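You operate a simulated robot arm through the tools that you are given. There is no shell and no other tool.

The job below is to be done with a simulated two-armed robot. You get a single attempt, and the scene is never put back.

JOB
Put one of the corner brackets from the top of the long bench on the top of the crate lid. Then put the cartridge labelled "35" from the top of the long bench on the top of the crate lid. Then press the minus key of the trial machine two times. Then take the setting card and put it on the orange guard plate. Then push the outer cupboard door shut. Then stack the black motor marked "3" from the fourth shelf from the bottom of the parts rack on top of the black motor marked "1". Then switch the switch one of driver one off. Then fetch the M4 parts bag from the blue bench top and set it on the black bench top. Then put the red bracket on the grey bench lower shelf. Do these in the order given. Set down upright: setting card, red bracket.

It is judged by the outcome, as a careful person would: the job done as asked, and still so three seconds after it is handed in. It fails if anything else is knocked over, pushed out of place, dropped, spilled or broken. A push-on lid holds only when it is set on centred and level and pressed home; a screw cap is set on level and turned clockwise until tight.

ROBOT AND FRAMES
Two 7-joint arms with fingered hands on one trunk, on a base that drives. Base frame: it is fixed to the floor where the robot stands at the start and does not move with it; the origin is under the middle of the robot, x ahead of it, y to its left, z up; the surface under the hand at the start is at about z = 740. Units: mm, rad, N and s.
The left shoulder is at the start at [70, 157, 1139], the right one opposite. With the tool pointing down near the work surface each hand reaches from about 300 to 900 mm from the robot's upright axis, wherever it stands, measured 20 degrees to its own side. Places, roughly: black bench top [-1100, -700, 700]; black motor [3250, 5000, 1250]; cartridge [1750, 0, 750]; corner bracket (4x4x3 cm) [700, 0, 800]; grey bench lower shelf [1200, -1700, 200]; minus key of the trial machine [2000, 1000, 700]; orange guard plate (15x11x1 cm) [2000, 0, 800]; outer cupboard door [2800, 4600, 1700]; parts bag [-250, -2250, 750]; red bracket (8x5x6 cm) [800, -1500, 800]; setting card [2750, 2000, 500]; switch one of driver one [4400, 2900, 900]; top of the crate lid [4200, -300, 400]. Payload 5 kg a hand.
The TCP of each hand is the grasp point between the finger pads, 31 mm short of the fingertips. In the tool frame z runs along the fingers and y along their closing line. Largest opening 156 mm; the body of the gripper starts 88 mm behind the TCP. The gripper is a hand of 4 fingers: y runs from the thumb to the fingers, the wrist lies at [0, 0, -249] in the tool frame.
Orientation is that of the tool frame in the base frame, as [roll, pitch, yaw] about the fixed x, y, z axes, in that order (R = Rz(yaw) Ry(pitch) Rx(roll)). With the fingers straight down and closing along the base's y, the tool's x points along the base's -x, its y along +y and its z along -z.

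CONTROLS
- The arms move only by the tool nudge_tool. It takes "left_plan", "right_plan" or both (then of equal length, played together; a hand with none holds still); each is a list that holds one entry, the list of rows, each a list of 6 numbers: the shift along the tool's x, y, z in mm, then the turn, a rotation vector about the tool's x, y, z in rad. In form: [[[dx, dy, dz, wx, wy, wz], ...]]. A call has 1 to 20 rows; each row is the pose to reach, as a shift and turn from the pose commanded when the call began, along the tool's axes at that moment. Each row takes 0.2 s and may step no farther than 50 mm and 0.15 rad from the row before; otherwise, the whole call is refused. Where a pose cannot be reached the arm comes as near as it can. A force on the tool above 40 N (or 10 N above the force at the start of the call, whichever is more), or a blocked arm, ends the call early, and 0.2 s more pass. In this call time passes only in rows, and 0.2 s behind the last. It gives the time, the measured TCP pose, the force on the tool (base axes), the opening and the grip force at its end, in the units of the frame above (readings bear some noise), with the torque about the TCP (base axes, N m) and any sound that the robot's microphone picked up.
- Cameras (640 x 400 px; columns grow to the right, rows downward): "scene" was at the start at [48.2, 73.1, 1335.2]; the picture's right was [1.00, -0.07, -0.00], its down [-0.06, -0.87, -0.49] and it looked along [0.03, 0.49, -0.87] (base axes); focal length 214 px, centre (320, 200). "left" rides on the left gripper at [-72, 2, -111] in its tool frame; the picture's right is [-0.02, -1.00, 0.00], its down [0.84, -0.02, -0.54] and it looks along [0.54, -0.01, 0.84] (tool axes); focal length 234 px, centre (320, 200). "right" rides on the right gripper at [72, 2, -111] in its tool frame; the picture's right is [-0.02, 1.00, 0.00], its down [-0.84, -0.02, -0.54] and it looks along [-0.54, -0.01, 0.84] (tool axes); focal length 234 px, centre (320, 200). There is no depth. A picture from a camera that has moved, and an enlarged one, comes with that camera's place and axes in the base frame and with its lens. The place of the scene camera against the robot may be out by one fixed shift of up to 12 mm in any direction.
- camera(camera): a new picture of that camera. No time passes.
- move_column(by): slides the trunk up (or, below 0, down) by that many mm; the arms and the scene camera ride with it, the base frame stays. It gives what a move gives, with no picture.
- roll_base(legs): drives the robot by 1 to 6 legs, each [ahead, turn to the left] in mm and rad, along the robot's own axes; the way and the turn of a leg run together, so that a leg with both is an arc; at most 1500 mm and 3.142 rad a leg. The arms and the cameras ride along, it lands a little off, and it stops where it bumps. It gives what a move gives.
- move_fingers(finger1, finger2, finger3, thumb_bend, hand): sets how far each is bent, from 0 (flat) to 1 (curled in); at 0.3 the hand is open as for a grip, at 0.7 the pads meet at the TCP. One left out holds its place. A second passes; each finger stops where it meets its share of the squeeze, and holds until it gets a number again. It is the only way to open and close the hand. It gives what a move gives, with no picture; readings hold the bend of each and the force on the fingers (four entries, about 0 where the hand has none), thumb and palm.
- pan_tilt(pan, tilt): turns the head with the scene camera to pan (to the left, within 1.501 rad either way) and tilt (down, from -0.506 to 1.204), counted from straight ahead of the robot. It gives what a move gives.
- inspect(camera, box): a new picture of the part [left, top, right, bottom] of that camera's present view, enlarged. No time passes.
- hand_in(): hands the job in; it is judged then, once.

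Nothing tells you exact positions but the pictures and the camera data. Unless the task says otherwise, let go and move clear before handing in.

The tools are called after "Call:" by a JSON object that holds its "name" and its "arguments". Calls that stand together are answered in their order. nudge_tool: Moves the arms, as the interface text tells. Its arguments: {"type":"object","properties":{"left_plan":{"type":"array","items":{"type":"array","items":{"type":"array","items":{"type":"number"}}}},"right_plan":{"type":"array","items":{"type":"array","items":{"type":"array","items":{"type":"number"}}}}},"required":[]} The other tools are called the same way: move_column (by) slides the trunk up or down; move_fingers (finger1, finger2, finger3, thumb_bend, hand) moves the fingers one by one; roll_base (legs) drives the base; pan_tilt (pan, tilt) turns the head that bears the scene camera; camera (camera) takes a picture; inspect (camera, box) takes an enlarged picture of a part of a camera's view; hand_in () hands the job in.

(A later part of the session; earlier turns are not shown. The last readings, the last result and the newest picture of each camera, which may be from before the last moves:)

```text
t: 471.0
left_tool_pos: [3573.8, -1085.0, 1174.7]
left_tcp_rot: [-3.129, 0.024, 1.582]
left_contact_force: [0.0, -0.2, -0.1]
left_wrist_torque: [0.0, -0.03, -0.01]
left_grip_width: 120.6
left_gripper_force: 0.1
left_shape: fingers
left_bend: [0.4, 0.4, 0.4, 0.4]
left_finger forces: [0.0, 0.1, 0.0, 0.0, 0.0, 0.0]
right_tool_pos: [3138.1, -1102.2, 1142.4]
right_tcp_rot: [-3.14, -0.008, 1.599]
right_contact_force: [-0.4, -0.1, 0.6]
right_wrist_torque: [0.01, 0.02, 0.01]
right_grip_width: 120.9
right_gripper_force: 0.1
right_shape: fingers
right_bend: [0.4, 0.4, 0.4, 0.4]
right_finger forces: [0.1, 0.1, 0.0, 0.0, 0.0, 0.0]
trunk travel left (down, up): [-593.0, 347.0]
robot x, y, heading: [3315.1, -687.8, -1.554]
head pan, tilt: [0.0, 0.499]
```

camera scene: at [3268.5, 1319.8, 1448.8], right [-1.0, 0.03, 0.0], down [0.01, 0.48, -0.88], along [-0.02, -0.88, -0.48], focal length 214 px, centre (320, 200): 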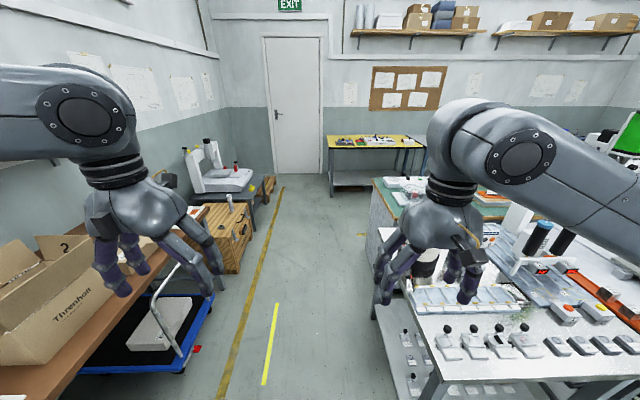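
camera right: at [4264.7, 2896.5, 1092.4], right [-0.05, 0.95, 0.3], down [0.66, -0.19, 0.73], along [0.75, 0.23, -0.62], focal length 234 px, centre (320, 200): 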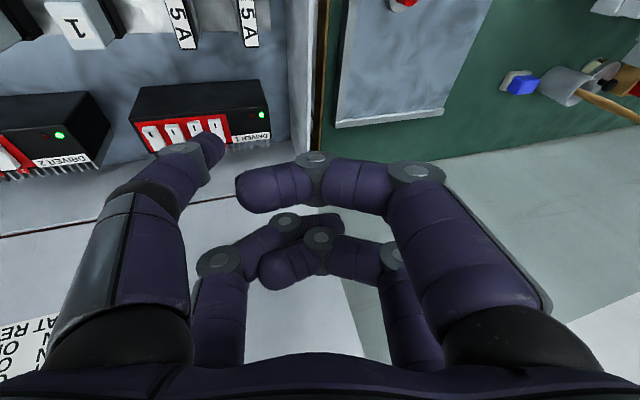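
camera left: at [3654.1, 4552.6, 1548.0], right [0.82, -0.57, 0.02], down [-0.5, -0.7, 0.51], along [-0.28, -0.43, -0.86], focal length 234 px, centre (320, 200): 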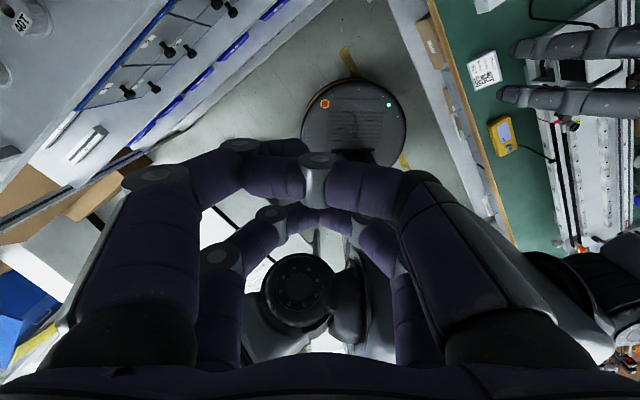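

Call:
{"name": "roll_base", "arguments": {"legs": [[90, 0], [0, -1.588], [1500, 0]]}}

Call:
{"name": "roll_base", "arguments": {"legs": [[1300, 0]]}}

Call:
{"name": "camera", "arguments": {"camera": "scene"}}

```text
t: 482.8
left_tool_pos: [1438.0, -1055.1, 1174.5]
left_tcp_rot: [-3.13, 0.025, 0.006]
left_contact_force: [0.3, 0.3, 0.1]
left_wrist_torque: [0.01, -0.02, -0.02]
left_grip_width: 120.7
left_gripper_force: 0.2
left_shape: fingers
left_bend: [0.4, 0.4, 0.4, 0.4]
left_finger forces: [0.0, 0.1, 0.0, 0.1, 0.1, 0.1]
right_tool_pos: [1423.3, -619.3, 1142.1]
right_tcp_rot: [-3.139, -0.009, 0.02]
right_contact_force: [-0.3, 0.7, 0.0]
right_wrist_torque: [0.03, 0.02, 0.02]
right_grip_width: 120.8
right_gripper_force: 0.0
right_shape: fingers
right_bend: [0.4, 0.4, 0.4, 0.4]
right_finger forces: [0.0, 0.1, 0.0, 0.0, 0.0, 0.0]
trunk travel left (down, up): [-593.0, 347.0]
robot x, y, heading: [1831.0, -796.9, -3.13]
head pan, tilt: [0.0, 0.499]
```

```text
t: 489.4
left_tool_pos: [134.5, -1095.5, 1175.5]
left_tcp_rot: [-3.128, 0.026, 0.032]
left_contact_force: [-0.6, 0.5, 0.9]
left_wrist_torque: [-0.02, 0.02, 0.03]
left_grip_width: 120.6
left_gripper_force: 0.1
left_shape: fingers
left_bend: [0.4, 0.4, 0.4, 0.4]
left_finger forces: [0.1, 0.0, 0.0, 0.0, 0.0, 0.0]
right_tool_pos: [109.4, -660.5, 1142.4]
right_tcp_rot: [-3.141, -0.007, 0.045]
right_contact_force: [0.1, -0.2, 0.0]
right_wrist_torque: [-0.02, 0.02, -0.03]
right_grip_width: 120.9
right_gripper_force: 0.1
right_shape: fingers
right_bend: [0.4, 0.4, 0.4, 0.4]
right_finger forces: [0.0, 0.0, 0.1, 0.0, 0.0, 0.0]
trunk travel left (down, up): [-593.0, 347.0]
robot x, y, heading: [523.9, -829.4, -3.106]
head pan, tilt: [0.0, 0.499]
```

```text
taken
camera scene: at [377.8, -825.0, 1448.9], right [-0.04, 1.0, 0.0], down [0.48, 0.02, -0.88], along [-0.88, -0.03, -0.48], focal length 214 px, centre (320, 200)
```

scene: 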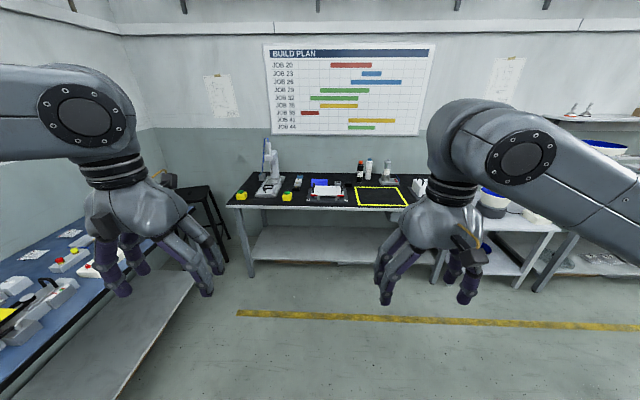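

Call:
{"name": "pan_tilt", "arguments": {"pan": 0.9, "tilt": 0.6}}

Call:
{"name": "camera", "arguments": {"camera": "scene"}}

Call:
{"name": "pan_tilt", "arguments": {"pan": 1.45, "tilt": 0.5}}

Call:
{"name": "camera", "arguments": {"camera": "scene"}}

```text
t: 490.6
left_tool_pos: [135.5, -1094.2, 1175.3]
left_tcp_rot: [-3.129, 0.024, 0.031]
left_contact_force: [0.3, -0.3, -0.2]
left_wrist_torque: [0.01, -0.04, 0.0]
left_grip_width: 120.9
left_gripper_force: 0.1
left_shape: fingers
left_bend: [0.4, 0.4, 0.4, 0.4]
left_finger forces: [0.0, 0.1, 0.0, 0.0, 0.0, 0.0]
right_tool_pos: [110.0, -660.8, 1143.3]
right_tcp_rot: [-3.139, -0.007, 0.046]
right_contact_force: [0.1, -0.5, -0.1]
right_wrist_torque: [0.02, -0.01, 0.01]
right_grip_width: 120.7
right_gripper_force: 0.0
right_shape: fingers
right_bend: [0.4, 0.4, 0.4, 0.4]
right_finger forces: [0.1, 0.1, 0.0, 0.1, 0.1, 0.0]
trunk travel left (down, up): [-593.0, 347.0]
robot x, y, heading: [527.0, -827.5, -3.108]
head pan, tilt: [0.901, 0.6]
```

```text
taken
camera scene: at [416.2, -892.9, 1439.8], right [-0.8, 0.59, 0.0], down [0.34, 0.45, -0.83], along [-0.49, -0.66, -0.56], focal length 214 px, centre (320, 200)
```

scene: 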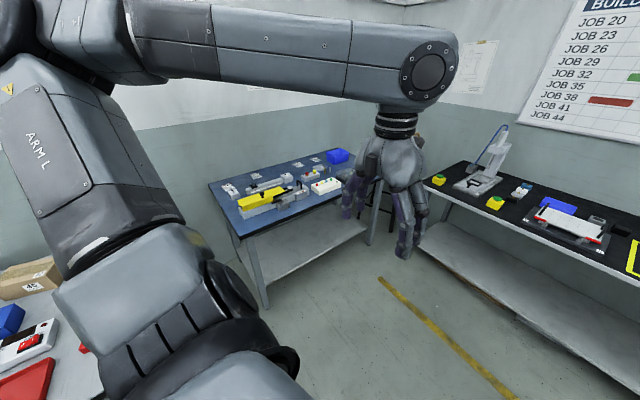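

```text
t: 491.6
left_tool_pos: [134.9, -1093.8, 1175.6]
left_tcp_rot: [-3.128, 0.024, 0.032]
left_contact_force: [0.2, 1.2, 0.8]
left_wrist_torque: [-0.02, 0.0, 0.01]
left_grip_width: 120.4
left_gripper_force: 0.1
left_shape: fingers
left_bend: [0.4, 0.4, 0.4, 0.4]
left_finger forces: [0.1, 0.0, 0.0, 0.0, 0.1, 0.0]
right_tool_pos: [109.3, -660.1, 1143.0]
right_tcp_rot: [-3.14, -0.009, 0.045]
right_contact_force: [0.3, 0.4, -0.1]
right_wrist_torque: [0.05, -0.01, 0.01]
right_grip_width: 120.9
right_gripper_force: 0.1
right_shape: fingers
right_bend: [0.4, 0.4, 0.4, 0.4]
right_finger forces: [0.0, 0.1, 0.0, 0.1, 0.0, 0.0]
trunk travel left (down, up): [-593.0, 347.0]
robot x, y, heading: [524.4, -827.3, -3.107]
head pan, tilt: [1.45, 0.499]
```

```text
taken
camera scene: at [460.9, -912.4, 1448.9], right [-1.0, 0.09, 0.0], down [0.04, 0.48, -0.88], along [-0.07, -0.87, -0.48], focal length 214 px, centre (320, 200)
```

scene: 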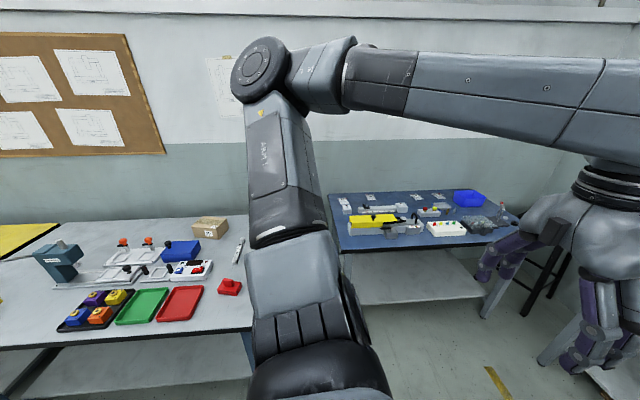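

Call:
{"name": "roll_base", "arguments": {"legs": [[0, 0.617], [840, 0], [0, 0.92]]}}

Call:
{"name": "pan_tilt", "arguments": {"pan": 0, "tilt": 0.65}}

Call:
{"name": "camera", "arguments": {"camera": "scene"}}

Call:
{"name": "inspect", "arguments": {"camera": "scene", "box": [240, 130, 440, 255]}}

```text
t: 500.0
left_tool_pos: [109.3, -1743.0, 1175.3]
left_tcp_rot: [-3.127, 0.025, 1.55]
left_contact_force: [-1.1, -0.3, -1.3]
left_wrist_torque: [-0.02, 0.0, -0.01]
left_grip_width: 120.6
left_gripper_force: 0.0
left_shape: fingers
left_bend: [0.4, 0.4, 0.4, 0.4]
left_finger forces: [0.0, 0.1, 0.1, 0.1, 0.1, 0.0]
right_tool_pos: [-325.9, -1745.6, 1141.7]
right_tcp_rot: [-3.141, -0.01, 1.563]
right_contact_force: [0.2, 0.7, 0.2]
right_wrist_torque: [-0.02, 0.0, -0.01]
right_grip_width: 121.0
right_gripper_force: 0.0
right_shape: fingers
right_bend: [0.4, 0.4, 0.4, 0.4]
right_finger forces: [0.0, 0.0, 0.0, 0.0, 0.0, 0.0]
trunk travel left (down, up): [-593.0, 347.0]
robot x, y, heading: [-138.9, -1341.3, -1.588]
head pan, tilt: [1.45, 0.499]
```

```text
t: 501.6
left_tool_pos: [108.9, -1744.0, 1175.1]
left_tcp_rot: [-3.129, 0.024, 1.551]
left_contact_force: [0.5, -0.3, -0.4]
left_wrist_torque: [-0.05, 0.01, -0.03]
left_grip_width: 120.5
left_gripper_force: 0.1
left_shape: fingers
left_bend: [0.4, 0.4, 0.4, 0.4]
left_finger forces: [0.1, 0.0, 0.0, 0.0, 0.0, 0.1]
right_tool_pos: [-324.7, -1745.3, 1142.7]
right_tcp_rot: [-3.14, -0.008, 1.565]
right_contact_force: [0.5, -0.3, 0.1]
right_wrist_torque: [-0.01, -0.01, -0.02]
right_grip_width: 120.9
right_gripper_force: 0.1
right_shape: fingers
right_bend: [0.4, 0.4, 0.4, 0.4]
right_finger forces: [0.1, 0.0, 0.0, 0.0, 0.0, 0.0]
trunk travel left (down, up): [-593.0, 347.0]
robot x, y, heading: [-134.4, -1339.0, -1.585]
head pan, tilt: [0.0, 0.649]
```

```text
taken
camera scene: at [-145.8, -1468.7, 1435.5], right [-1.0, 0.02, 0.0], down [0.01, 0.6, -0.8], along [-0.01, -0.8, -0.6], focal length 214 px, centre (320, 200)
```

scene: 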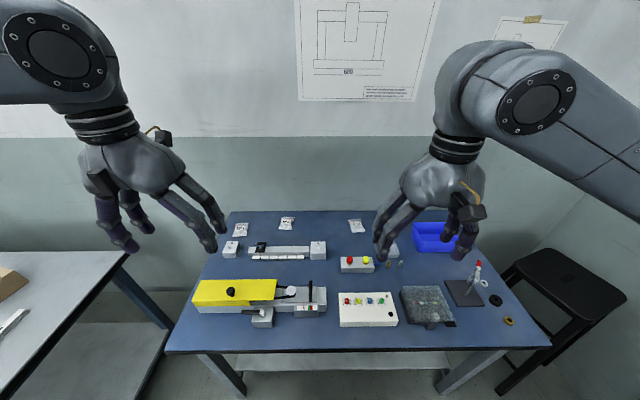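

```text
3.20 times, centred on (340, 192) of scene
camera zoom: at [-145.8, -1468.7, 1435.5], right [-1.0, 0.02, 0.0], down [0.01, 0.6, -0.8], along [-0.01, -0.8, -0.6], focal length 686 px, centre (256, 224)
```

zoom: 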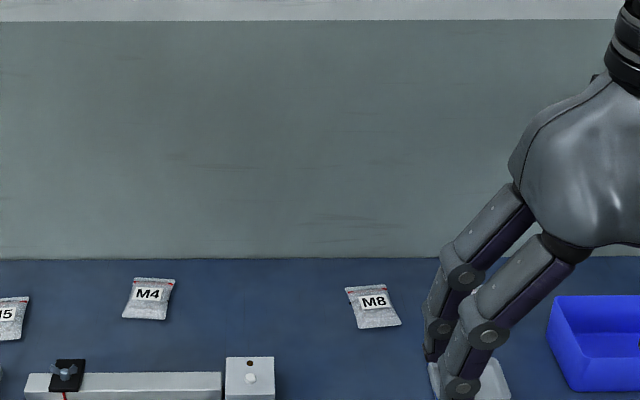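

The M4 bag lies at the back of the blue bench near (0, -2200). I bring the left hand over it.

Call:
{"name": "nudge_tool", "arguments": {"left_plan": [[[-41, -10, 5, 0, 0, 0], [-82, -20, 12, 0, 0, 0], [-123, -30, 25, 0, 0, 0], [-164, -40, 45, 0, 0, 0], [-205, -50, 65, 0, 0, 0], [-246, -60, 90, 0, 0, 0], [-287, -70, 115, 0, 0, 0], [-328, -80, 140, 0, 0, 0], [-369, -90, 165, 0, 0, 0], [-410, -98, 190, 0, 0, 0]]]}}

Call:
{"name": "camera", "arguments": {"camera": "left"}}

Call:
{"name": "camera", "arguments": {"camera": "scene"}}

```text
t: 503.8
left_tool_pos: [36.7, -2083.6, 1013.8]
left_tcp_rot: [-3.129, 0.027, 1.549]
left_contact_force: [0.0, -0.2, 0.5]
left_wrist_torque: [0.01, 0.0, -0.01]
left_grip_width: 120.6
left_gripper_force: 0.0
left_shape: fingers
left_bend: [0.4, 0.4, 0.4, 0.4]
left_finger forces: [0.0, 0.0, 0.1, 0.0, 0.0, 0.1]
left hand out of reach, approached as far as the arm can: row 9, 10
right_tool_pos: [-325.2, -1743.7, 1142.9]
right_tcp_rot: [-3.139, -0.01, 1.564]
right_contact_force: [0.6, -0.1, 0.7]
right_wrist_torque: [0.01, -0.01, 0.01]
right_grip_width: 120.9
right_gripper_force: 0.0
right_shape: fingers
right_bend: [0.4, 0.4, 0.4, 0.4]
right_finger forces: [0.0, 0.1, 0.1, 0.0, 0.0, 0.0]
trunk travel left (down, up): [-593.0, 347.0]
robot x, y, heading: [-137.2, -1337.6, -1.59]
head pan, tilt: [0.0, 0.649]
```

```text
taken
camera left: at [39.4, -2153.2, 1127.6], right [-1.0, 0.0, 0.01], down [0.0, 0.85, 0.52], along [-0.01, 0.52, -0.85], focal length 234 px, centre (320, 200)
```

left: 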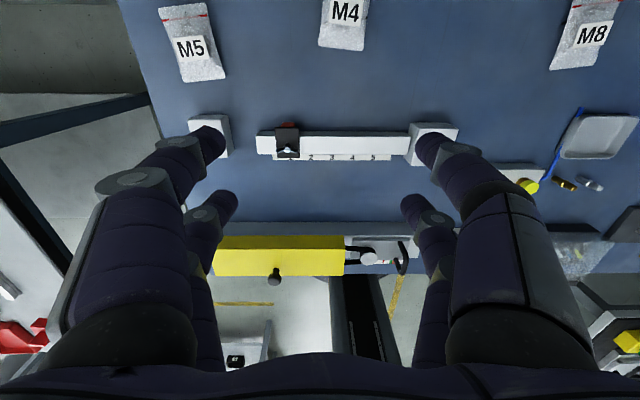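

```text
taken
camera scene: at [-146.1, -1468.4, 1435.6], right [-1.0, 0.02, 0.0], down [0.01, 0.6, -0.8], along [-0.01, -0.8, -0.6], focal length 214 px, centre (320, 200)
```

scene: 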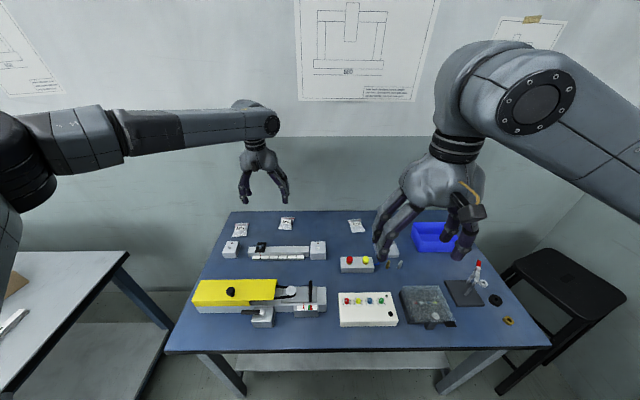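

Reach falls short, and the bench's lower shelf is recessed, so I inch the base 110 mm forward under the bench edge.

Call:
{"name": "roll_base", "arguments": {"legs": [[110, 0]]}}

Call:
{"name": "camera", "arguments": {"camera": "left"}}

```text
t: 505.0
left_tool_pos: [39.2, -2192.7, 1014.2]
left_tcp_rot: [-3.128, 0.025, 1.554]
left_contact_force: [0.8, -0.7, -0.7]
left_wrist_torque: [0.0, 0.01, 0.01]
left_grip_width: 120.6
left_gripper_force: 0.1
left_shape: fingers
left_bend: [0.4, 0.4, 0.4, 0.4]
left_finger forces: [0.1, 0.0, 0.0, 0.0, 0.0, 0.0]
right_tool_pos: [-325.7, -1856.3, 1143.0]
right_tcp_rot: [-3.14, -0.007, 1.568]
right_contact_force: [-0.9, 0.7, 0.7]
right_wrist_torque: [0.04, 0.0, -0.04]
right_grip_width: 120.8
right_gripper_force: 0.0
right_shape: fingers
right_bend: [0.4, 0.4, 0.4, 0.4]
right_finger forces: [0.0, 0.0, 0.0, 0.0, 0.0, 0.1]
trunk travel left (down, up): [-593.0, 347.0]
robot x, y, heading: [-139.6, -1445.5, -1.585]
head pan, tilt: [0.0, 0.649]
```

```text
taken
camera left: at [40.6, -2261.8, 1127.5], right [-1.0, -0.01, 0.01], down [0.0, 0.85, 0.52], along [-0.02, 0.52, -0.85], focal length 234 px, centre (320, 200)
```

left: 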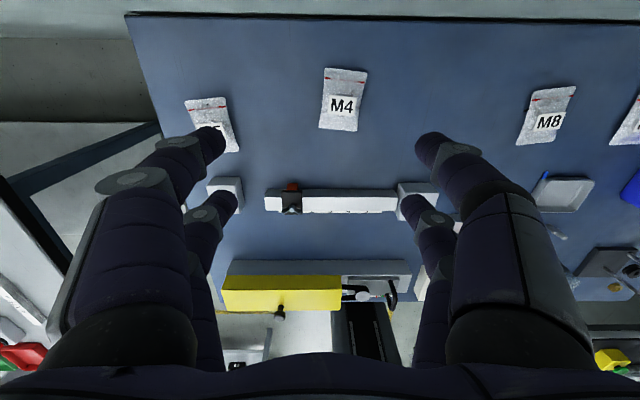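

Call:
{"name": "roll_base", "arguments": {"legs": [[45, 0]]}}

Call:
{"name": "nudge_tool", "arguments": {"left_plan": [[[10, -15, 40, 0, 0, 0.03], [20, -30, 80, 0, -0.025, 0.068], [30, -40, 125, 0, -0.025, 0.068]]]}}

Call:
{"name": "camera", "arguments": {"camera": "left"}}

```text
t: 505.9
left_tool_pos: [38.5, -2216.5, 1018.9]
left_tcp_rot: [-3.13, 0.018, 1.555]
left_contact_force: [0.3, 16.0, 4.8]
left_wrist_torque: [-2.35, 0.12, 0.09]
left_grip_width: 120.6
left_gripper_force: 0.0
left_shape: fingers
left_bend: [0.4, 0.4, 0.4, 0.4]
left_finger forces: [0.1, 0.0, 0.1, 0.0, 0.1, 0.1]
right_tool_pos: [-323.5, -1886.9, 1144.0]
right_tcp_rot: [-3.139, -0.006, 1.569]
right_contact_force: [1.0, 0.4, 0.3]
right_wrist_torque: [0.0, 0.0, -0.01]
right_grip_width: 121.0
right_gripper_force: 0.0
right_shape: fingers
right_bend: [0.4, 0.4, 0.4, 0.4]
right_finger forces: [0.0, 0.0, 0.0, 0.0, 0.1, 0.0]
trunk travel left (down, up): [-593.0, 347.0]
robot x, y, heading: [-140.3, -1481.2, -1.575]
head pan, tilt: [0.0, 0.649]
stopped in leg 1: the force on the tool passed its limit at 223 N (the readings are from after the stop); the commanded pose is now the measured one
```

```text
t: 506.7
left_tool_pos: [8.9, -2173.2, 898.1]
left_tcp_rot: [-3.128, 0.042, 1.488]
left_contact_force: [0.2, -0.1, -1.1]
left_wrist_torque: [0.03, -0.01, 0.0]
left_grip_width: 120.9
left_gripper_force: 0.0
left_shape: fingers
left_bend: [0.4, 0.4, 0.4, 0.4]
left_finger forces: [0.1, 0.0, 0.0, 0.0, 0.1, 0.1]
left hand out of reach, approached as far as the arm can: row 1, 2, 3
right_tool_pos: [-324.7, -1891.2, 1142.5]
right_tcp_rot: [-3.141, -0.01, 1.569]
right_contact_force: [0.3, 0.2, 0.2]
right_wrist_torque: [0.02, 0.02, 0.01]
right_grip_width: 121.1
right_gripper_force: 0.0
right_shape: fingers
right_bend: [0.4, 0.4, 0.4, 0.4]
right_finger forces: [0.1, 0.0, 0.1, 0.0, 0.0, 0.0]
trunk travel left (down, up): [-593.0, 347.0]
robot x, y, heading: [-139.6, -1480.8, -1.585]
head pan, tilt: [0.0, 0.649]
```

```text
taken
camera left: at [7.0, -2240.9, 1012.4], right [-1.0, 0.06, 0.01], down [0.06, 0.86, 0.51], along [0.02, 0.51, -0.86], focal length 234 px, centre (320, 200)
```

left: 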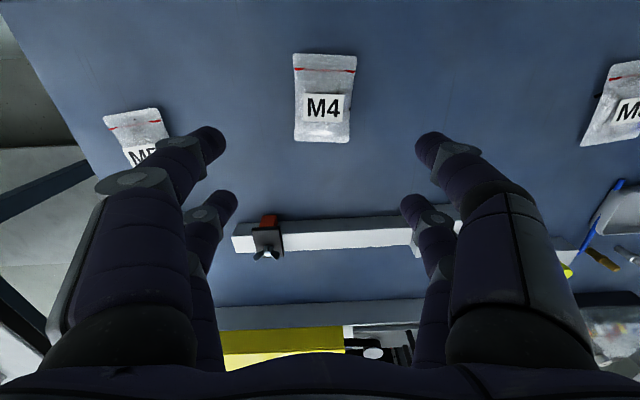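

Call:
{"name": "nudge_tool", "arguments": {"left_plan": [[[-10, -2, 20, 0, 0.015, 0], [-20, -4, 40, 0, 0.03, 0], [-25.4, -4.4, 62, 0, 0.042, 0]]]}}

Call:
{"name": "camera", "arguments": {"camera": "left"}}

Call:
{"name": "camera", "arguments": {"camera": "scene"}}

```text
t: 507.5
left_tool_pos: [34.8, -2161.3, 864.8]
left_tcp_rot: [-3.129, 0.001, 1.487]
left_contact_force: [-0.1, 0.6, 0.3]
left_wrist_torque: [0.01, 0.02, 0.02]
left_grip_width: 120.9
left_gripper_force: 0.0
left_shape: fingers
left_bend: [0.4, 0.4, 0.4, 0.4]
left_finger forces: [0.1, 0.0, 0.0, 0.1, 0.0, 0.0]
left hand out of reach, approached as far as the arm can: row 1, 2, 3
right_tool_pos: [-325.8, -1889.9, 1143.0]
right_tcp_rot: [-3.14, -0.01, 1.569]
right_contact_force: [-0.3, -0.4, 0.1]
right_wrist_torque: [-0.03, 0.0, 0.02]
right_grip_width: 121.0
right_gripper_force: 0.2
right_shape: fingers
right_bend: [0.4, 0.4, 0.4, 0.4]
right_finger forces: [0.0, 0.0, 0.0, 0.1, 0.0, 0.1]
trunk travel left (down, up): [-593.0, 347.0]
robot x, y, heading: [-133.8, -1480.2, -1.585]
head pan, tilt: [0.0, 0.649]
```

```text
taken
camera left: at [31.4, -2233.8, 976.9], right [-1.0, 0.06, 0.01], down [0.06, 0.84, 0.54], along [0.02, 0.54, -0.84], focal length 234 px, centre (320, 200)
```

left: 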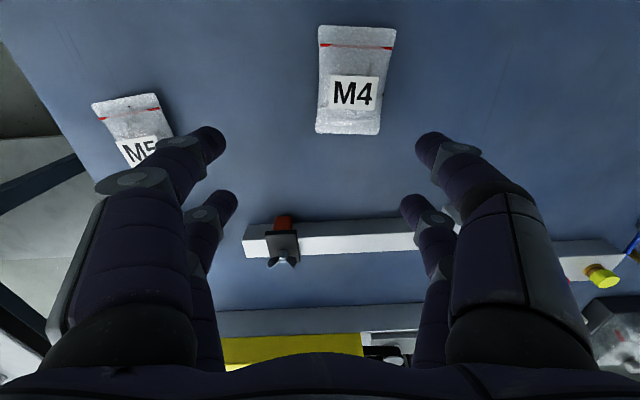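

```text
taken
camera scene: at [-146.9, -1612.2, 1435.5], right [-1.0, 0.01, 0.0], down [0.01, 0.6, -0.8], along [-0.01, -0.8, -0.6], focal length 214 px, centre (320, 200)
```

scene: 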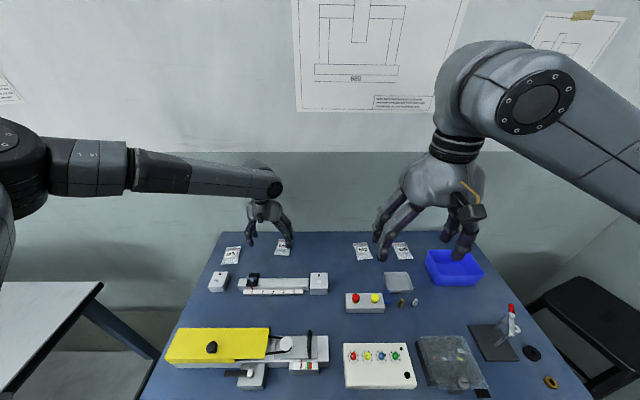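

The left arm is in an awkward configuration. I bring it back to its usual pose, lower the trunk and approach again.

Call:
{"name": "nudge_tool", "arguments": {"left_plan": [[[0, 0, -45, 0, 0, 0], [0, 5, -90, 0, 0, 0], [0, 10, -135, 0, 0, 0], [40, 20, -165, 0, 0, -0.02], [85, 30, -180, 0, 0, -0.04], [130, 45, -190, 0, 0, -0.068], [175, 60, -190, 0, 0, -0.068], [220, 75, -190, 0, 0, -0.068], [260, 85, -190, 0, 0, -0.068]]]}}

Call:
{"name": "move_column", "arguments": {"by": -90}}

Call:
{"name": "camera", "arguments": {"camera": "scene"}}

```text
refused: row 4 steps farther than a row can; nothing moved
```

```text
t: 508.8
left_tool_pos: [34.3, -2162.6, 777.0]
left_tcp_rot: [-3.13, 0.004, 1.488]
left_contact_force: [-1.9, 0.4, 11.8]
left_wrist_torque: [0.0, -0.77, 0.04]
left_grip_width: 122.0
left_gripper_force: 6.3
left_shape: fingers
left_bend: [0.4, 0.39, 0.4, 0.4]
left_finger forces: [5.0, 6.3, 0.1, 0.0, 0.0, 0.1]
right_tool_pos: [-325.5, -1890.3, 1052.2]
right_tcp_rot: [-3.138, -0.008, 1.568]
right_contact_force: [-0.6, -0.2, -0.3]
right_wrist_torque: [0.0, 0.01, -0.02]
right_grip_width: 120.8
right_gripper_force: 0.0
right_shape: fingers
right_bend: [0.4, 0.4, 0.4, 0.4]
right_finger forces: [0.0, 0.0, 0.0, 0.0, 0.1, 0.1]
trunk travel left (down, up): [-503.0, 437.0]
robot x, y, heading: [-133.9, -1481.5, -1.584]
head pan, tilt: [0.0, 0.649]
```

```text
taken
camera scene: at [-147.5, -1611.4, 1345.8], right [-1.0, 0.01, 0.0], down [0.01, 0.6, -0.8], along [-0.01, -0.8, -0.6], focal length 214 px, centre (320, 200)
```

scene: 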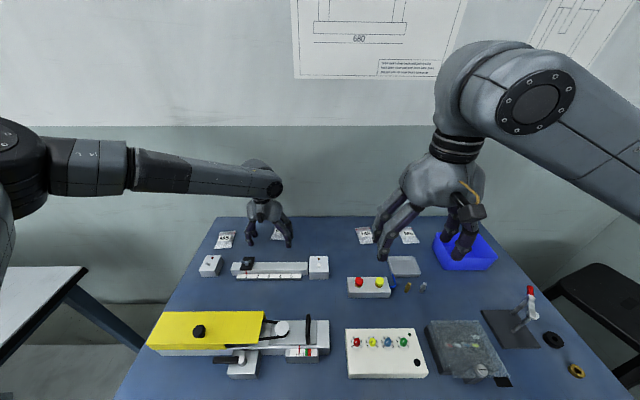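

Call:
{"name": "nudge_tool", "arguments": {"left_plan": [[[0, 0, -20, 0, 0, 0], [0, 0, -60, 0, 0, 0], [0, 0, -100, 0, 0, 0], [0, 0, -140, 0, 0, 0]]]}}

Call:
{"name": "inspect", "arguments": {"camera": "scene", "box": [180, 210, 420, 330]}}

```text
t: 509.8
left_tool_pos: [40.4, -2162.0, 915.2]
left_tcp_rot: [-3.132, -0.004, 1.487]
left_contact_force: [-0.4, 0.1, 0.4]
left_wrist_torque: [-0.04, 0.01, -0.01]
left_grip_width: 121.1
left_gripper_force: 0.1
left_shape: fingers
left_bend: [0.4, 0.4, 0.4, 0.4]
left_finger forces: [0.1, 0.0, 0.0, 0.1, 0.1, 0.1]
right_tool_pos: [-325.1, -1889.8, 1052.2]
right_tcp_rot: [-3.141, -0.01, 1.569]
right_contact_force: [0.8, -0.6, -1.2]
right_wrist_torque: [-0.02, 0.0, 0.0]
right_grip_width: 120.8
right_gripper_force: 0.1
right_shape: fingers
right_bend: [0.4, 0.4, 0.4, 0.4]
right_finger forces: [0.0, 0.0, 0.0, 0.0, 0.0, 0.0]
trunk travel left (down, up): [-503.0, 437.0]
robot x, y, heading: [-135.8, -1485.5, -1.582]
head pan, tilt: [0.0, 0.649]
```

```text
2.67 times, centred on (300, 270) of scene
camera zoom: at [-147.4, -1611.1, 1345.6], right [-1.0, 0.01, 0.0], down [0.01, 0.6, -0.8], along [-0.01, -0.8, -0.6], focal length 572 px, centre (373, 13)
```

zoom: 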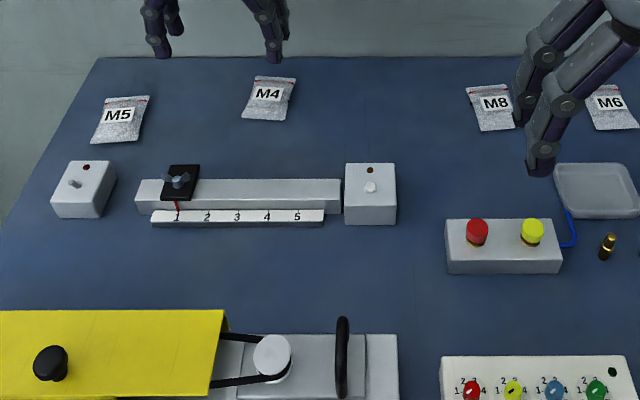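

Call:
{"name": "nudge_tool", "arguments": {"left_plan": [[[-20, -18, 0, 0, 0, 0], [-39, -35, 0, 0, 0, 0]]]}}

```text
t: 510.4
left_tool_pos: [2.7, -2195.1, 917.5]
left_tcp_rot: [-3.127, 0.004, 1.487]
left_contact_force: [-0.5, 0.4, 0.1]
left_wrist_torque: [0.0, 0.01, 0.02]
left_grip_width: 121.1
left_gripper_force: 0.1
left_shape: fingers
left_bend: [0.4, 0.4, 0.4, 0.4]
left_finger forces: [0.1, 0.0, 0.0, 0.1, 0.0, 0.0]
left hand out of reach, approached as far as the arm can: row 2
right_tool_pos: [-324.1, -1890.4, 1052.8]
right_tcp_rot: [-3.139, -0.011, 1.57]
right_contact_force: [0.0, -0.4, -0.3]
right_wrist_torque: [0.04, 0.0, 0.01]
right_grip_width: 120.7
right_gripper_force: 0.0
right_shape: fingers
right_bend: [0.4, 0.4, 0.4, 0.4]
right_finger forces: [0.0, 0.0, 0.0, 0.0, 0.0, 0.0]
trunk travel left (down, up): [-503.0, 437.0]
robot x, y, heading: [-136.1, -1482.4, -1.582]
head pan, tilt: [0.0, 0.649]
```

Call:
{"name": "move_column", "arguments": {"by": -70}}

Call:
{"name": "camera", "arguments": {"camera": "left"}}

```text
t: 511.5
left_tool_pos: [2.2, -2193.4, 847.0]
left_tcp_rot: [-3.127, 0.004, 1.486]
left_contact_force: [-0.2, 0.7, 1.1]
left_wrist_torque: [0.04, -0.01, 0.0]
left_grip_width: 121.3
left_gripper_force: 0.1
left_shape: fingers
left_bend: [0.4, 0.4, 0.4, 0.4]
left_finger forces: [0.1, 0.1, 0.0, 0.1, 0.0, 0.0]
right_tool_pos: [-324.8, -1890.6, 981.3]
right_tcp_rot: [-3.141, -0.008, 1.568]
right_contact_force: [-0.1, 0.1, -0.2]
right_wrist_torque: [-0.03, -0.01, 0.02]
right_grip_width: 120.9
right_gripper_force: 0.1
right_shape: fingers
right_bend: [0.4, 0.4, 0.4, 0.4]
right_finger forces: [0.0, 0.1, 0.0, 0.1, 0.0, 0.1]
trunk travel left (down, up): [-433.0, 507.0]
robot x, y, heading: [-138.9, -1483.6, -1.583]
head pan, tilt: [0.0, 0.649]
```

```text
taken
camera left: at [-1.2, -2265.4, 959.4], right [-1.0, 0.06, 0.01], down [0.06, 0.84, 0.54], along [0.02, 0.54, -0.84], focal length 234 px, centre (320, 200)
```

left: 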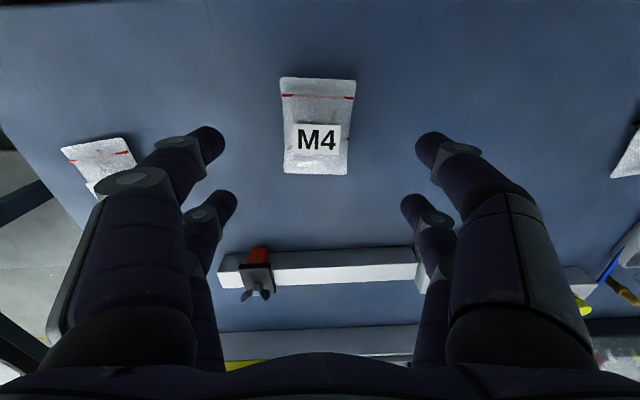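

Call:
{"name": "move_column", "arguments": {"by": -60}}

Call:
{"name": "camera", "arguments": {"camera": "left"}}

```text
t: 512.5
left_tool_pos: [2.4, -2193.0, 787.0]
left_tcp_rot: [-3.127, 0.005, 1.486]
left_contact_force: [0.0, 0.6, -0.5]
left_wrist_torque: [0.0, 0.0, 0.01]
left_grip_width: 121.5
left_gripper_force: 0.0
left_shape: fingers
left_bend: [0.4, 0.4, 0.4, 0.4]
left_finger forces: [0.0, 0.1, 0.1, 0.0, 0.0, 0.0]
right_tool_pos: [-324.6, -1890.3, 922.4]
right_tcp_rot: [-3.138, -0.009, 1.567]
right_contact_force: [-0.1, 0.1, 0.3]
right_wrist_torque: [-0.01, 0.0, 0.04]
right_grip_width: 120.8
right_gripper_force: 0.1
right_shape: fingers
right_bend: [0.4, 0.4, 0.4, 0.4]
right_finger forces: [0.0, 0.0, 0.0, 0.1, 0.0, 0.1]
trunk travel left (down, up): [-373.0, 567.0]
robot x, y, heading: [-138.7, -1480.9, -1.582]
head pan, tilt: [0.0, 0.649]
```

```text
taken
camera left: at [-1.2, -2265.4, 899.3], right [-1.0, 0.06, 0.01], down [0.06, 0.84, 0.54], along [0.02, 0.54, -0.84], focal length 234 px, centre (320, 200)
```

left: 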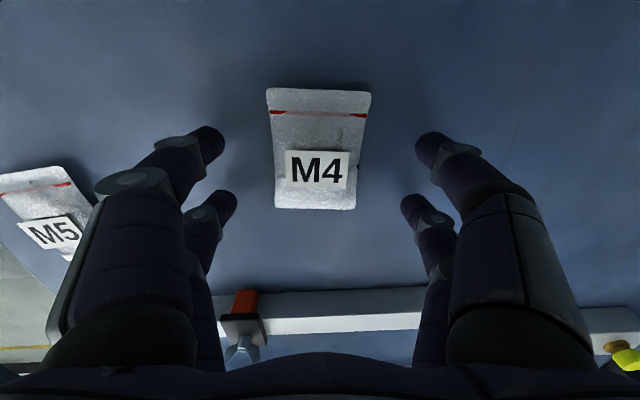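

Call:
{"name": "move_column", "arguments": {"by": -5}}

Call:
{"name": "move_fingers", "arguments": {"hand": "left", "finger1": 0.54, "finger2": 0.54, "finger3": 0.54, "thumb_bend": 0.54}}

Call:
{"name": "camera", "arguments": {"camera": "left"}}

```text
t: 513.0
left_tool_pos: [1.2, -2193.5, 781.7]
left_tcp_rot: [-3.129, 0.005, 1.486]
left_contact_force: [0.0, 0.3, 0.0]
left_wrist_torque: [-0.02, 0.01, -0.03]
left_grip_width: 121.2
left_gripper_force: 0.1
left_shape: fingers
left_bend: [0.4, 0.4, 0.4, 0.4]
left_finger forces: [0.0, 0.0, 0.1, 0.0, 0.1, 0.0]
right_tool_pos: [-324.4, -1889.8, 918.5]
right_tcp_rot: [-3.137, -0.012, 1.57]
right_contact_force: [0.3, 0.1, 0.0]
right_wrist_torque: [-0.01, 0.01, -0.04]
right_grip_width: 120.9
right_gripper_force: 0.1
right_shape: fingers
right_bend: [0.4, 0.4, 0.4, 0.4]
right_finger forces: [0.1, 0.0, 0.0, 0.0, 0.0, 0.0]
trunk travel left (down, up): [-368.0, 572.0]
robot x, y, heading: [-140.2, -1481.4, -1.581]
head pan, tilt: [0.0, 0.649]
```

```text
t: 514.0
left_tool_pos: [1.2, -2193.2, 781.3]
left_tcp_rot: [-3.128, 0.003, 1.487]
left_contact_force: [0.7, -0.1, 0.8]
left_wrist_torque: [-0.01, 0.01, -0.02]
left_grip_width: 65.4
left_gripper_force: 0.1
left_shape: fingers
left_bend: [0.54, 0.54, 0.54, 0.54]
left_finger forces: [0.0, 0.2, 0.0, 0.1, 0.0, 0.1]
right_tool_pos: [-323.7, -1890.8, 916.6]
right_tcp_rot: [-3.14, -0.012, 1.568]
right_contact_force: [0.2, -0.2, 0.1]
right_wrist_torque: [0.03, -0.02, 0.01]
right_grip_width: 121.1
right_gripper_force: 0.0
right_shape: fingers
right_bend: [0.4, 0.4, 0.4, 0.4]
right_finger forces: [0.0, 0.0, 0.0, 0.0, 0.0, 0.1]
trunk travel left (down, up): [-368.0, 572.0]
robot x, y, heading: [-139.1, -1485.9, -1.579]
head pan, tilt: [0.0, 0.649]
```

```text
taken
camera left: at [-1.1, -2265.7, 893.9], right [-1.0, 0.06, 0.01], down [0.06, 0.84, 0.54], along [0.02, 0.54, -0.84], focal length 234 px, centre (320, 200)
```

left: 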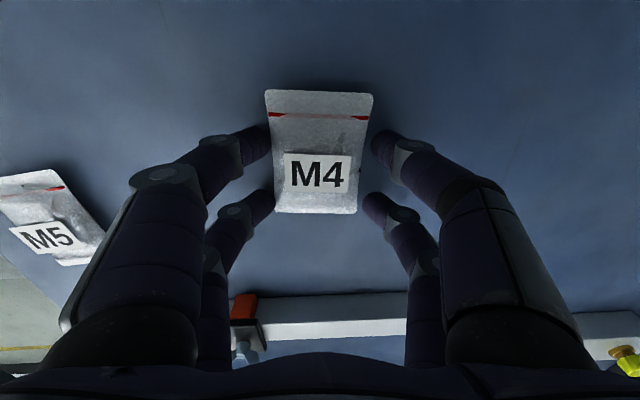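

Call:
{"name": "move_fingers", "arguments": {"hand": "left", "finger1": 0.63, "finger2": 0.63, "finger3": 0.63, "thumb_bend": 0.63}}

Call:
{"name": "camera", "arguments": {"camera": "left"}}

```text
t: 515.0
left_tool_pos: [1.9, -2193.6, 781.2]
left_tcp_rot: [-3.127, 0.003, 1.486]
left_contact_force: [0.4, 0.7, -1.0]
left_wrist_torque: [-0.01, 0.0, -0.02]
left_grip_width: 57.1
left_gripper_force: 15.2
left_shape: fingers
left_bend: [0.55, 0.56, 0.56, 0.59]
left_finger forces: [7.5, 7.0, 5.8, 0.1, 8.8, 0.0]
right_tool_pos: [-325.0, -1891.2, 917.4]
right_tcp_rot: [-3.139, -0.012, 1.571]
right_contact_force: [0.5, 0.0, -0.7]
right_wrist_torque: [0.01, 0.0, 0.04]
right_grip_width: 121.0
right_gripper_force: 0.0
right_shape: fingers
right_bend: [0.4, 0.4, 0.4, 0.4]
right_finger forces: [0.1, 0.0, 0.1, 0.0, 0.0, 0.1]
trunk travel left (down, up): [-368.0, 572.0]
robot x, y, heading: [-139.5, -1481.5, -1.582]
head pan, tilt: [0.0, 0.649]
```

```text
taken
camera left: at [-1.2, -2265.7, 893.9], right [-1.0, 0.06, 0.01], down [0.06, 0.84, 0.54], along [0.02, 0.54, -0.84], focal length 234 px, centre (320, 200)
```

left: 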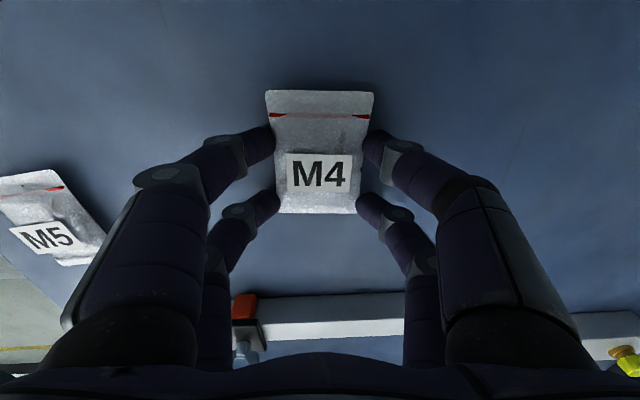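

Call:
{"name": "move_fingers", "arguments": {"hand": "left", "finger1": 0.67, "finger2": 0.67, "finger3": 0.67, "thumb_bend": 0.67}}

Call:
{"name": "move_column", "arguments": {"by": 80}}

Call:
{"name": "camera", "arguments": {"camera": "left"}}

```text
t: 516.0
left_tool_pos: [2.0, -2193.0, 781.1]
left_tcp_rot: [-3.129, 0.002, 1.488]
left_contact_force: [0.0, 0.2, 0.3]
left_wrist_torque: [0.0, -0.02, 0.0]
left_grip_width: 56.5
left_gripper_force: 21.8
left_shape: fingers
left_bend: [0.55, 0.55, 0.57, 0.61]
left_finger forces: [10.8, 10.8, 8.6, 0.0, 13.3, 0.0]
right_tool_pos: [-325.1, -1890.7, 916.6]
right_tcp_rot: [-3.141, -0.01, 1.569]
right_contact_force: [-0.3, -0.3, 0.6]
right_wrist_torque: [0.03, -0.01, -0.04]
right_grip_width: 121.1
right_gripper_force: 0.0
right_shape: fingers
right_bend: [0.4, 0.4, 0.4, 0.4]
right_finger forces: [0.0, 0.1, 0.1, 0.1, 0.0, 0.1]
trunk travel left (down, up): [-368.0, 572.0]
robot x, y, heading: [-138.7, -1482.1, -1.584]
head pan, tilt: [0.0, 0.649]
```

```text
t: 517.2
left_tool_pos: [2.3, -2193.6, 860.4]
left_tcp_rot: [-3.129, 0.004, 1.485]
left_contact_force: [0.4, -0.2, -0.9]
left_wrist_torque: [0.02, 0.03, -0.02]
left_grip_width: 56.6
left_gripper_force: 21.7
left_shape: fingers
left_bend: [0.55, 0.55, 0.57, 0.61]
left_finger forces: [10.8, 11.0, 8.7, 0.0, 13.0, 0.0]
right_tool_pos: [-325.1, -1890.4, 997.0]
right_tcp_rot: [-3.141, -0.011, 1.568]
right_contact_force: [0.9, -0.7, 1.0]
right_wrist_torque: [0.02, -0.01, 0.02]
right_grip_width: 120.7
right_gripper_force: 0.1
right_shape: fingers
right_bend: [0.4, 0.4, 0.4, 0.4]
right_finger forces: [0.1, 0.0, 0.0, 0.1, 0.0, 0.1]
trunk travel left (down, up): [-448.0, 492.0]
robot x, y, heading: [-141.4, -1482.9, -1.58]
head pan, tilt: [0.0, 0.649]
```

```text
taken
camera left: at [-1.1, -2266.0, 973.4], right [-1.0, 0.06, 0.01], down [0.06, 0.84, 0.54], along [0.02, 0.54, -0.84], focal length 234 px, centre (320, 200)
```

left: 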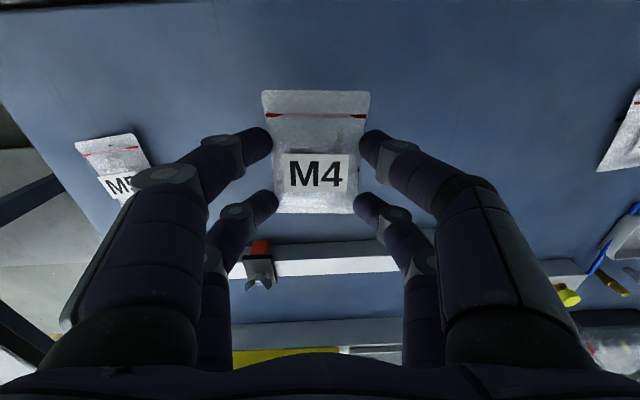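

The M4 bag is held. I raise it, back out from the bench and go to the black bench.

Call:
{"name": "move_column", "arguments": {"by": 200}}

Call:
{"name": "roll_base", "arguments": {"legs": [[-850, 0], [0, -1.56]]}}

Call:
{"name": "pan_tilt", "arguments": {"pan": 0, "tilt": 0.5}}

Call:
{"name": "camera", "arguments": {"camera": "scene"}}

Call:
{"name": "camera", "arguments": {"camera": "left"}}

```text
t: 519.4
left_tool_pos: [2.5, -2193.5, 1061.6]
left_tcp_rot: [-3.128, 0.004, 1.487]
left_contact_force: [0.2, -0.9, -0.7]
left_wrist_torque: [0.0, 0.0, -0.03]
left_grip_width: 56.4
left_gripper_force: 21.7
left_shape: fingers
left_bend: [0.55, 0.55, 0.57, 0.61]
left_finger forces: [10.8, 11.0, 8.6, 0.1, 13.0, 0.1]
right_tool_pos: [-324.6, -1890.1, 1197.6]
right_tcp_rot: [-3.139, -0.01, 1.569]
right_contact_force: [0.5, -0.7, 0.6]
right_wrist_torque: [-0.02, 0.04, 0.0]
right_grip_width: 121.2
right_gripper_force: 0.1
right_shape: fingers
right_bend: [0.4, 0.4, 0.4, 0.4]
right_finger forces: [0.1, 0.0, 0.0, 0.0, 0.0, 0.1]
trunk travel left (down, up): [-648.0, 292.0]
robot x, y, heading: [-136.9, -1483.0, -1.581]
head pan, tilt: [0.0, 0.649]
```

```text
t: 527.7
left_tool_pos: [-847.5, -772.7, 1061.7]
left_tcp_rot: [-3.128, 0.004, -0.074]
left_contact_force: [0.0, -0.1, -1.1]
left_wrist_torque: [-0.04, 0.02, -0.02]
left_grip_width: 56.2
left_gripper_force: 21.5
left_shape: fingers
left_bend: [0.55, 0.55, 0.58, 0.61]
left_finger forces: [10.7, 10.6, 8.6, 0.0, 12.7, 0.0]
right_tool_pos: [-548.1, -442.9, 1197.3]
right_tcp_rot: [-3.14, -0.01, 0.009]
right_contact_force: [-0.1, 0.3, 0.0]
right_wrist_torque: [0.01, -0.01, -0.04]
right_grip_width: 120.7
right_gripper_force: 0.0
right_shape: fingers
right_bend: [0.4, 0.4, 0.4, 0.4]
right_finger forces: [0.1, 0.1, 0.1, 0.0, 0.0, 0.0]
trunk travel left (down, up): [-648.0, 292.0]
robot x, y, heading: [-137.4, -627.3, -3.143]
head pan, tilt: [0.0, 0.649]
```

```text
t: 528.4
left_tool_pos: [-846.8, -772.9, 1062.1]
left_tcp_rot: [-3.128, 0.004, -0.074]
left_contact_force: [-0.2, -0.2, -1.4]
left_wrist_torque: [0.02, -0.01, -0.01]
left_grip_width: 56.4
left_gripper_force: 21.3
left_shape: fingers
left_bend: [0.55, 0.55, 0.58, 0.61]
left_finger forces: [10.6, 10.8, 8.6, 0.0, 12.9, 0.0]
right_tool_pos: [-548.4, -441.9, 1196.6]
right_tcp_rot: [-3.14, -0.01, 0.009]
right_contact_force: [0.2, 0.4, -0.5]
right_wrist_torque: [0.01, 0.0, -0.01]
right_grip_width: 120.9
right_gripper_force: 0.1
right_shape: fingers
right_bend: [0.4, 0.4, 0.4, 0.4]
right_finger forces: [0.0, 0.1, 0.1, 0.0, 0.1, 0.0]
trunk travel left (down, up): [-648.0, 292.0]
robot x, y, heading: [-141.8, -627.1, -3.144]
head pan, tilt: [0.0, 0.499]
```

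```text
taken
camera scene: at [-286.0, -616.9, 1503.8], right [0.0, 1.0, 0.0], down [0.48, 0.0, -0.88], along [-0.88, 0.0, -0.48], focal length 214 px, centre (320, 200)
```

scene: 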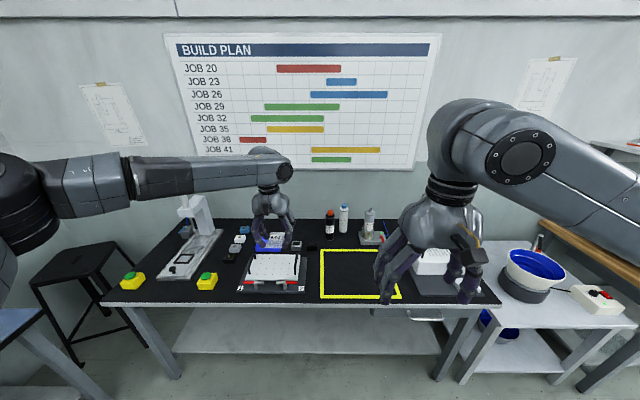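

```text
taken
camera left: at [-919.8, -771.1, 1173.9], right [0.05, 1.0, 0.01], down [0.84, -0.05, 0.54], along [0.54, -0.02, -0.84], focal length 234 px, centre (320, 200)
```

left: 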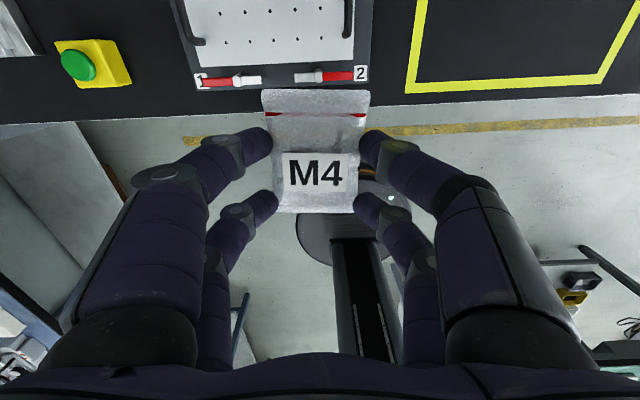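

The black bench has a clear taped area near (-980, -450). I reposition so the left hand comes over it.

Call:
{"name": "roll_base", "arguments": {"legs": [[0, -0.85], [390, 0], [0, 0.85]]}}

Call:
{"name": "camera", "arguments": {"camera": "scene"}}

Call:
{"name": "camera", "arguments": {"camera": "left"}}

```text
t: 535.3
left_tool_pos: [-1106.7, -478.3, 1060.4]
left_tcp_rot: [-3.127, 0.003, -0.077]
left_contact_force: [0.8, -0.3, -0.1]
left_wrist_torque: [0.0, 0.0, 0.02]
left_grip_width: 56.2
left_gripper_force: 21.6
left_shape: fingers
left_bend: [0.55, 0.55, 0.58, 0.61]
left_finger forces: [10.5, 10.7, 8.7, 0.0, 12.6, 0.0]
right_tool_pos: [-807.8, -147.6, 1197.1]
right_tcp_rot: [-3.14, -0.011, 0.008]
right_contact_force: [0.4, -0.6, 0.5]
right_wrist_torque: [-0.01, -0.02, 0.02]
right_grip_width: 120.8
right_gripper_force: 0.0
right_shape: fingers
right_bend: [0.4, 0.4, 0.4, 0.4]
right_finger forces: [0.0, 0.0, 0.1, 0.1, 0.1, 0.0]
trunk travel left (down, up): [-648.0, 292.0]
robot x, y, heading: [-399.0, -331.0, 3.138]
head pan, tilt: [0.0, 0.499]
```

```text
taken
camera scene: at [-546.0, -322.7, 1503.9], right [0.0, 1.0, 0.0], down [0.48, 0.0, -0.88], along [-0.88, 0.0, -0.48], focal length 214 px, centre (320, 200)
```

scene: 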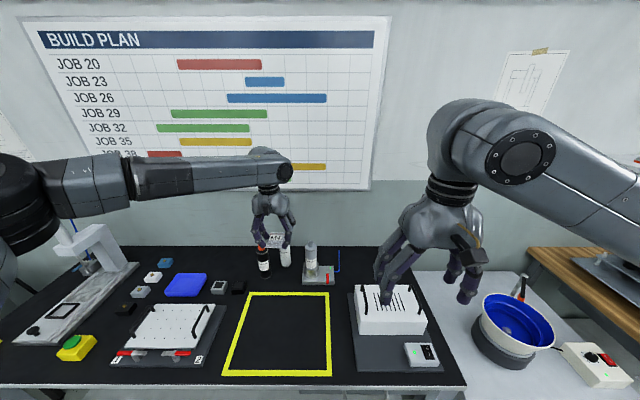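

```text
taken
camera left: at [-1180.0, -475.2, 1173.9], right [0.05, 1.0, 0.01], down [0.84, -0.05, 0.54], along [0.54, -0.02, -0.84], focal length 234 px, centre (320, 200)
```

left: 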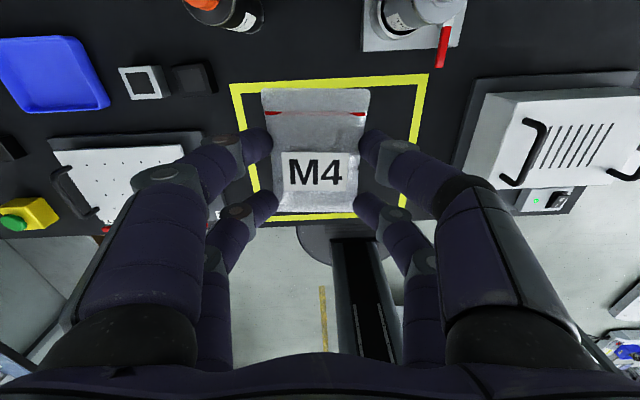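

Call:
{"name": "nudge_tool", "arguments": {"left_plan": [[[35, -7, 0, 0, 0, 0], [70, -14, 0, 0, 0, 0], [105.7, -21.2, 0, 0, 0, 0], [105.7, -21.2, 0, 0, 0, 0]]], "right_plan": [[[10, 0, -40, 0, 0, 0], [20, 0, -80, 0, 0, 0], [30, 0, -120, 0, 0, 0], [40, 0, -150, 0, 0, 0]]]}}

```text
t: 536.3
left_tool_pos: [-1001.7, -463.0, 1061.6]
left_tcp_rot: [-3.128, 0.005, -0.076]
left_contact_force: [0.7, -0.9, -0.9]
left_wrist_torque: [0.03, 0.02, 0.01]
left_grip_width: 56.0
left_gripper_force: 21.6
left_shape: fingers
left_bend: [0.55, 0.55, 0.58, 0.61]
left_finger forces: [10.6, 10.7, 8.5, 0.0, 12.6, 0.1]
right_tool_pos: [-768.7, -151.0, 1348.7]
right_tcp_rot: [-3.139, -0.008, 0.005]
right_contact_force: [0.5, -0.6, 0.0]
right_wrist_torque: [-0.01, 0.03, -0.02]
right_grip_width: 120.9
right_gripper_force: 0.0
right_shape: fingers
right_bend: [0.4, 0.4, 0.4, 0.4]
right_finger forces: [0.0, 0.1, 0.1, 0.0, 0.1, 0.0]
trunk travel left (down, up): [-648.0, 292.0]
robot x, y, heading: [-391.8, -330.6, 3.14]
head pan, tilt: [0.0, 0.499]
```

Call:
{"name": "move_column", "arguments": {"by": -230}}

Call:
{"name": "camera", "arguments": {"camera": "left"}}

Call:
{"name": "camera", "arguments": {"camera": "scene"}}

```text
t: 538.7
left_tool_pos: [-1001.2, -463.1, 831.4]
left_tcp_rot: [-3.127, 0.004, -0.074]
left_contact_force: [0.3, 0.9, -0.3]
left_wrist_torque: [-0.01, 0.01, -0.01]
left_grip_width: 56.3
left_gripper_force: 21.2
left_shape: fingers
left_bend: [0.55, 0.55, 0.58, 0.61]
left_finger forces: [10.5, 10.6, 8.6, 0.0, 12.5, 0.1]
right_tool_pos: [-769.5, -150.2, 1119.1]
right_tcp_rot: [-3.14, -0.009, 0.007]
right_contact_force: [0.6, -0.9, -0.2]
right_wrist_torque: [-0.05, -0.01, -0.01]
right_grip_width: 120.9
right_gripper_force: 0.1
right_shape: fingers
right_bend: [0.4, 0.4, 0.4, 0.4]
right_finger forces: [0.1, 0.1, 0.1, 0.0, 0.1, 0.0]
trunk travel left (down, up): [-418.0, 522.0]
robot x, y, heading: [-397.2, -331.4, 3.143]
head pan, tilt: [0.0, 0.499]
```

```text
taken
camera left: at [-1075.4, -460.8, 943.5], right [0.05, 1.0, 0.01], down [0.84, -0.05, 0.54], along [0.54, -0.02, -0.84], focal length 234 px, centre (320, 200)
```

left: 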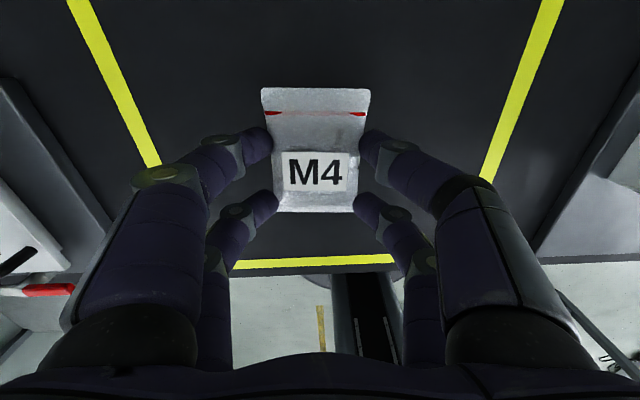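

```text
taken
camera scene: at [-545.8, -323.0, 1273.9], right [0.0, 1.0, 0.0], down [0.48, 0.0, -0.88], along [-0.88, 0.0, -0.48], focal length 214 px, centre (320, 200)
```

scene: 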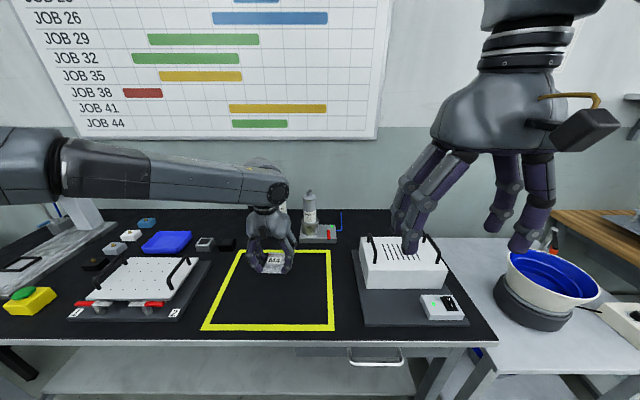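

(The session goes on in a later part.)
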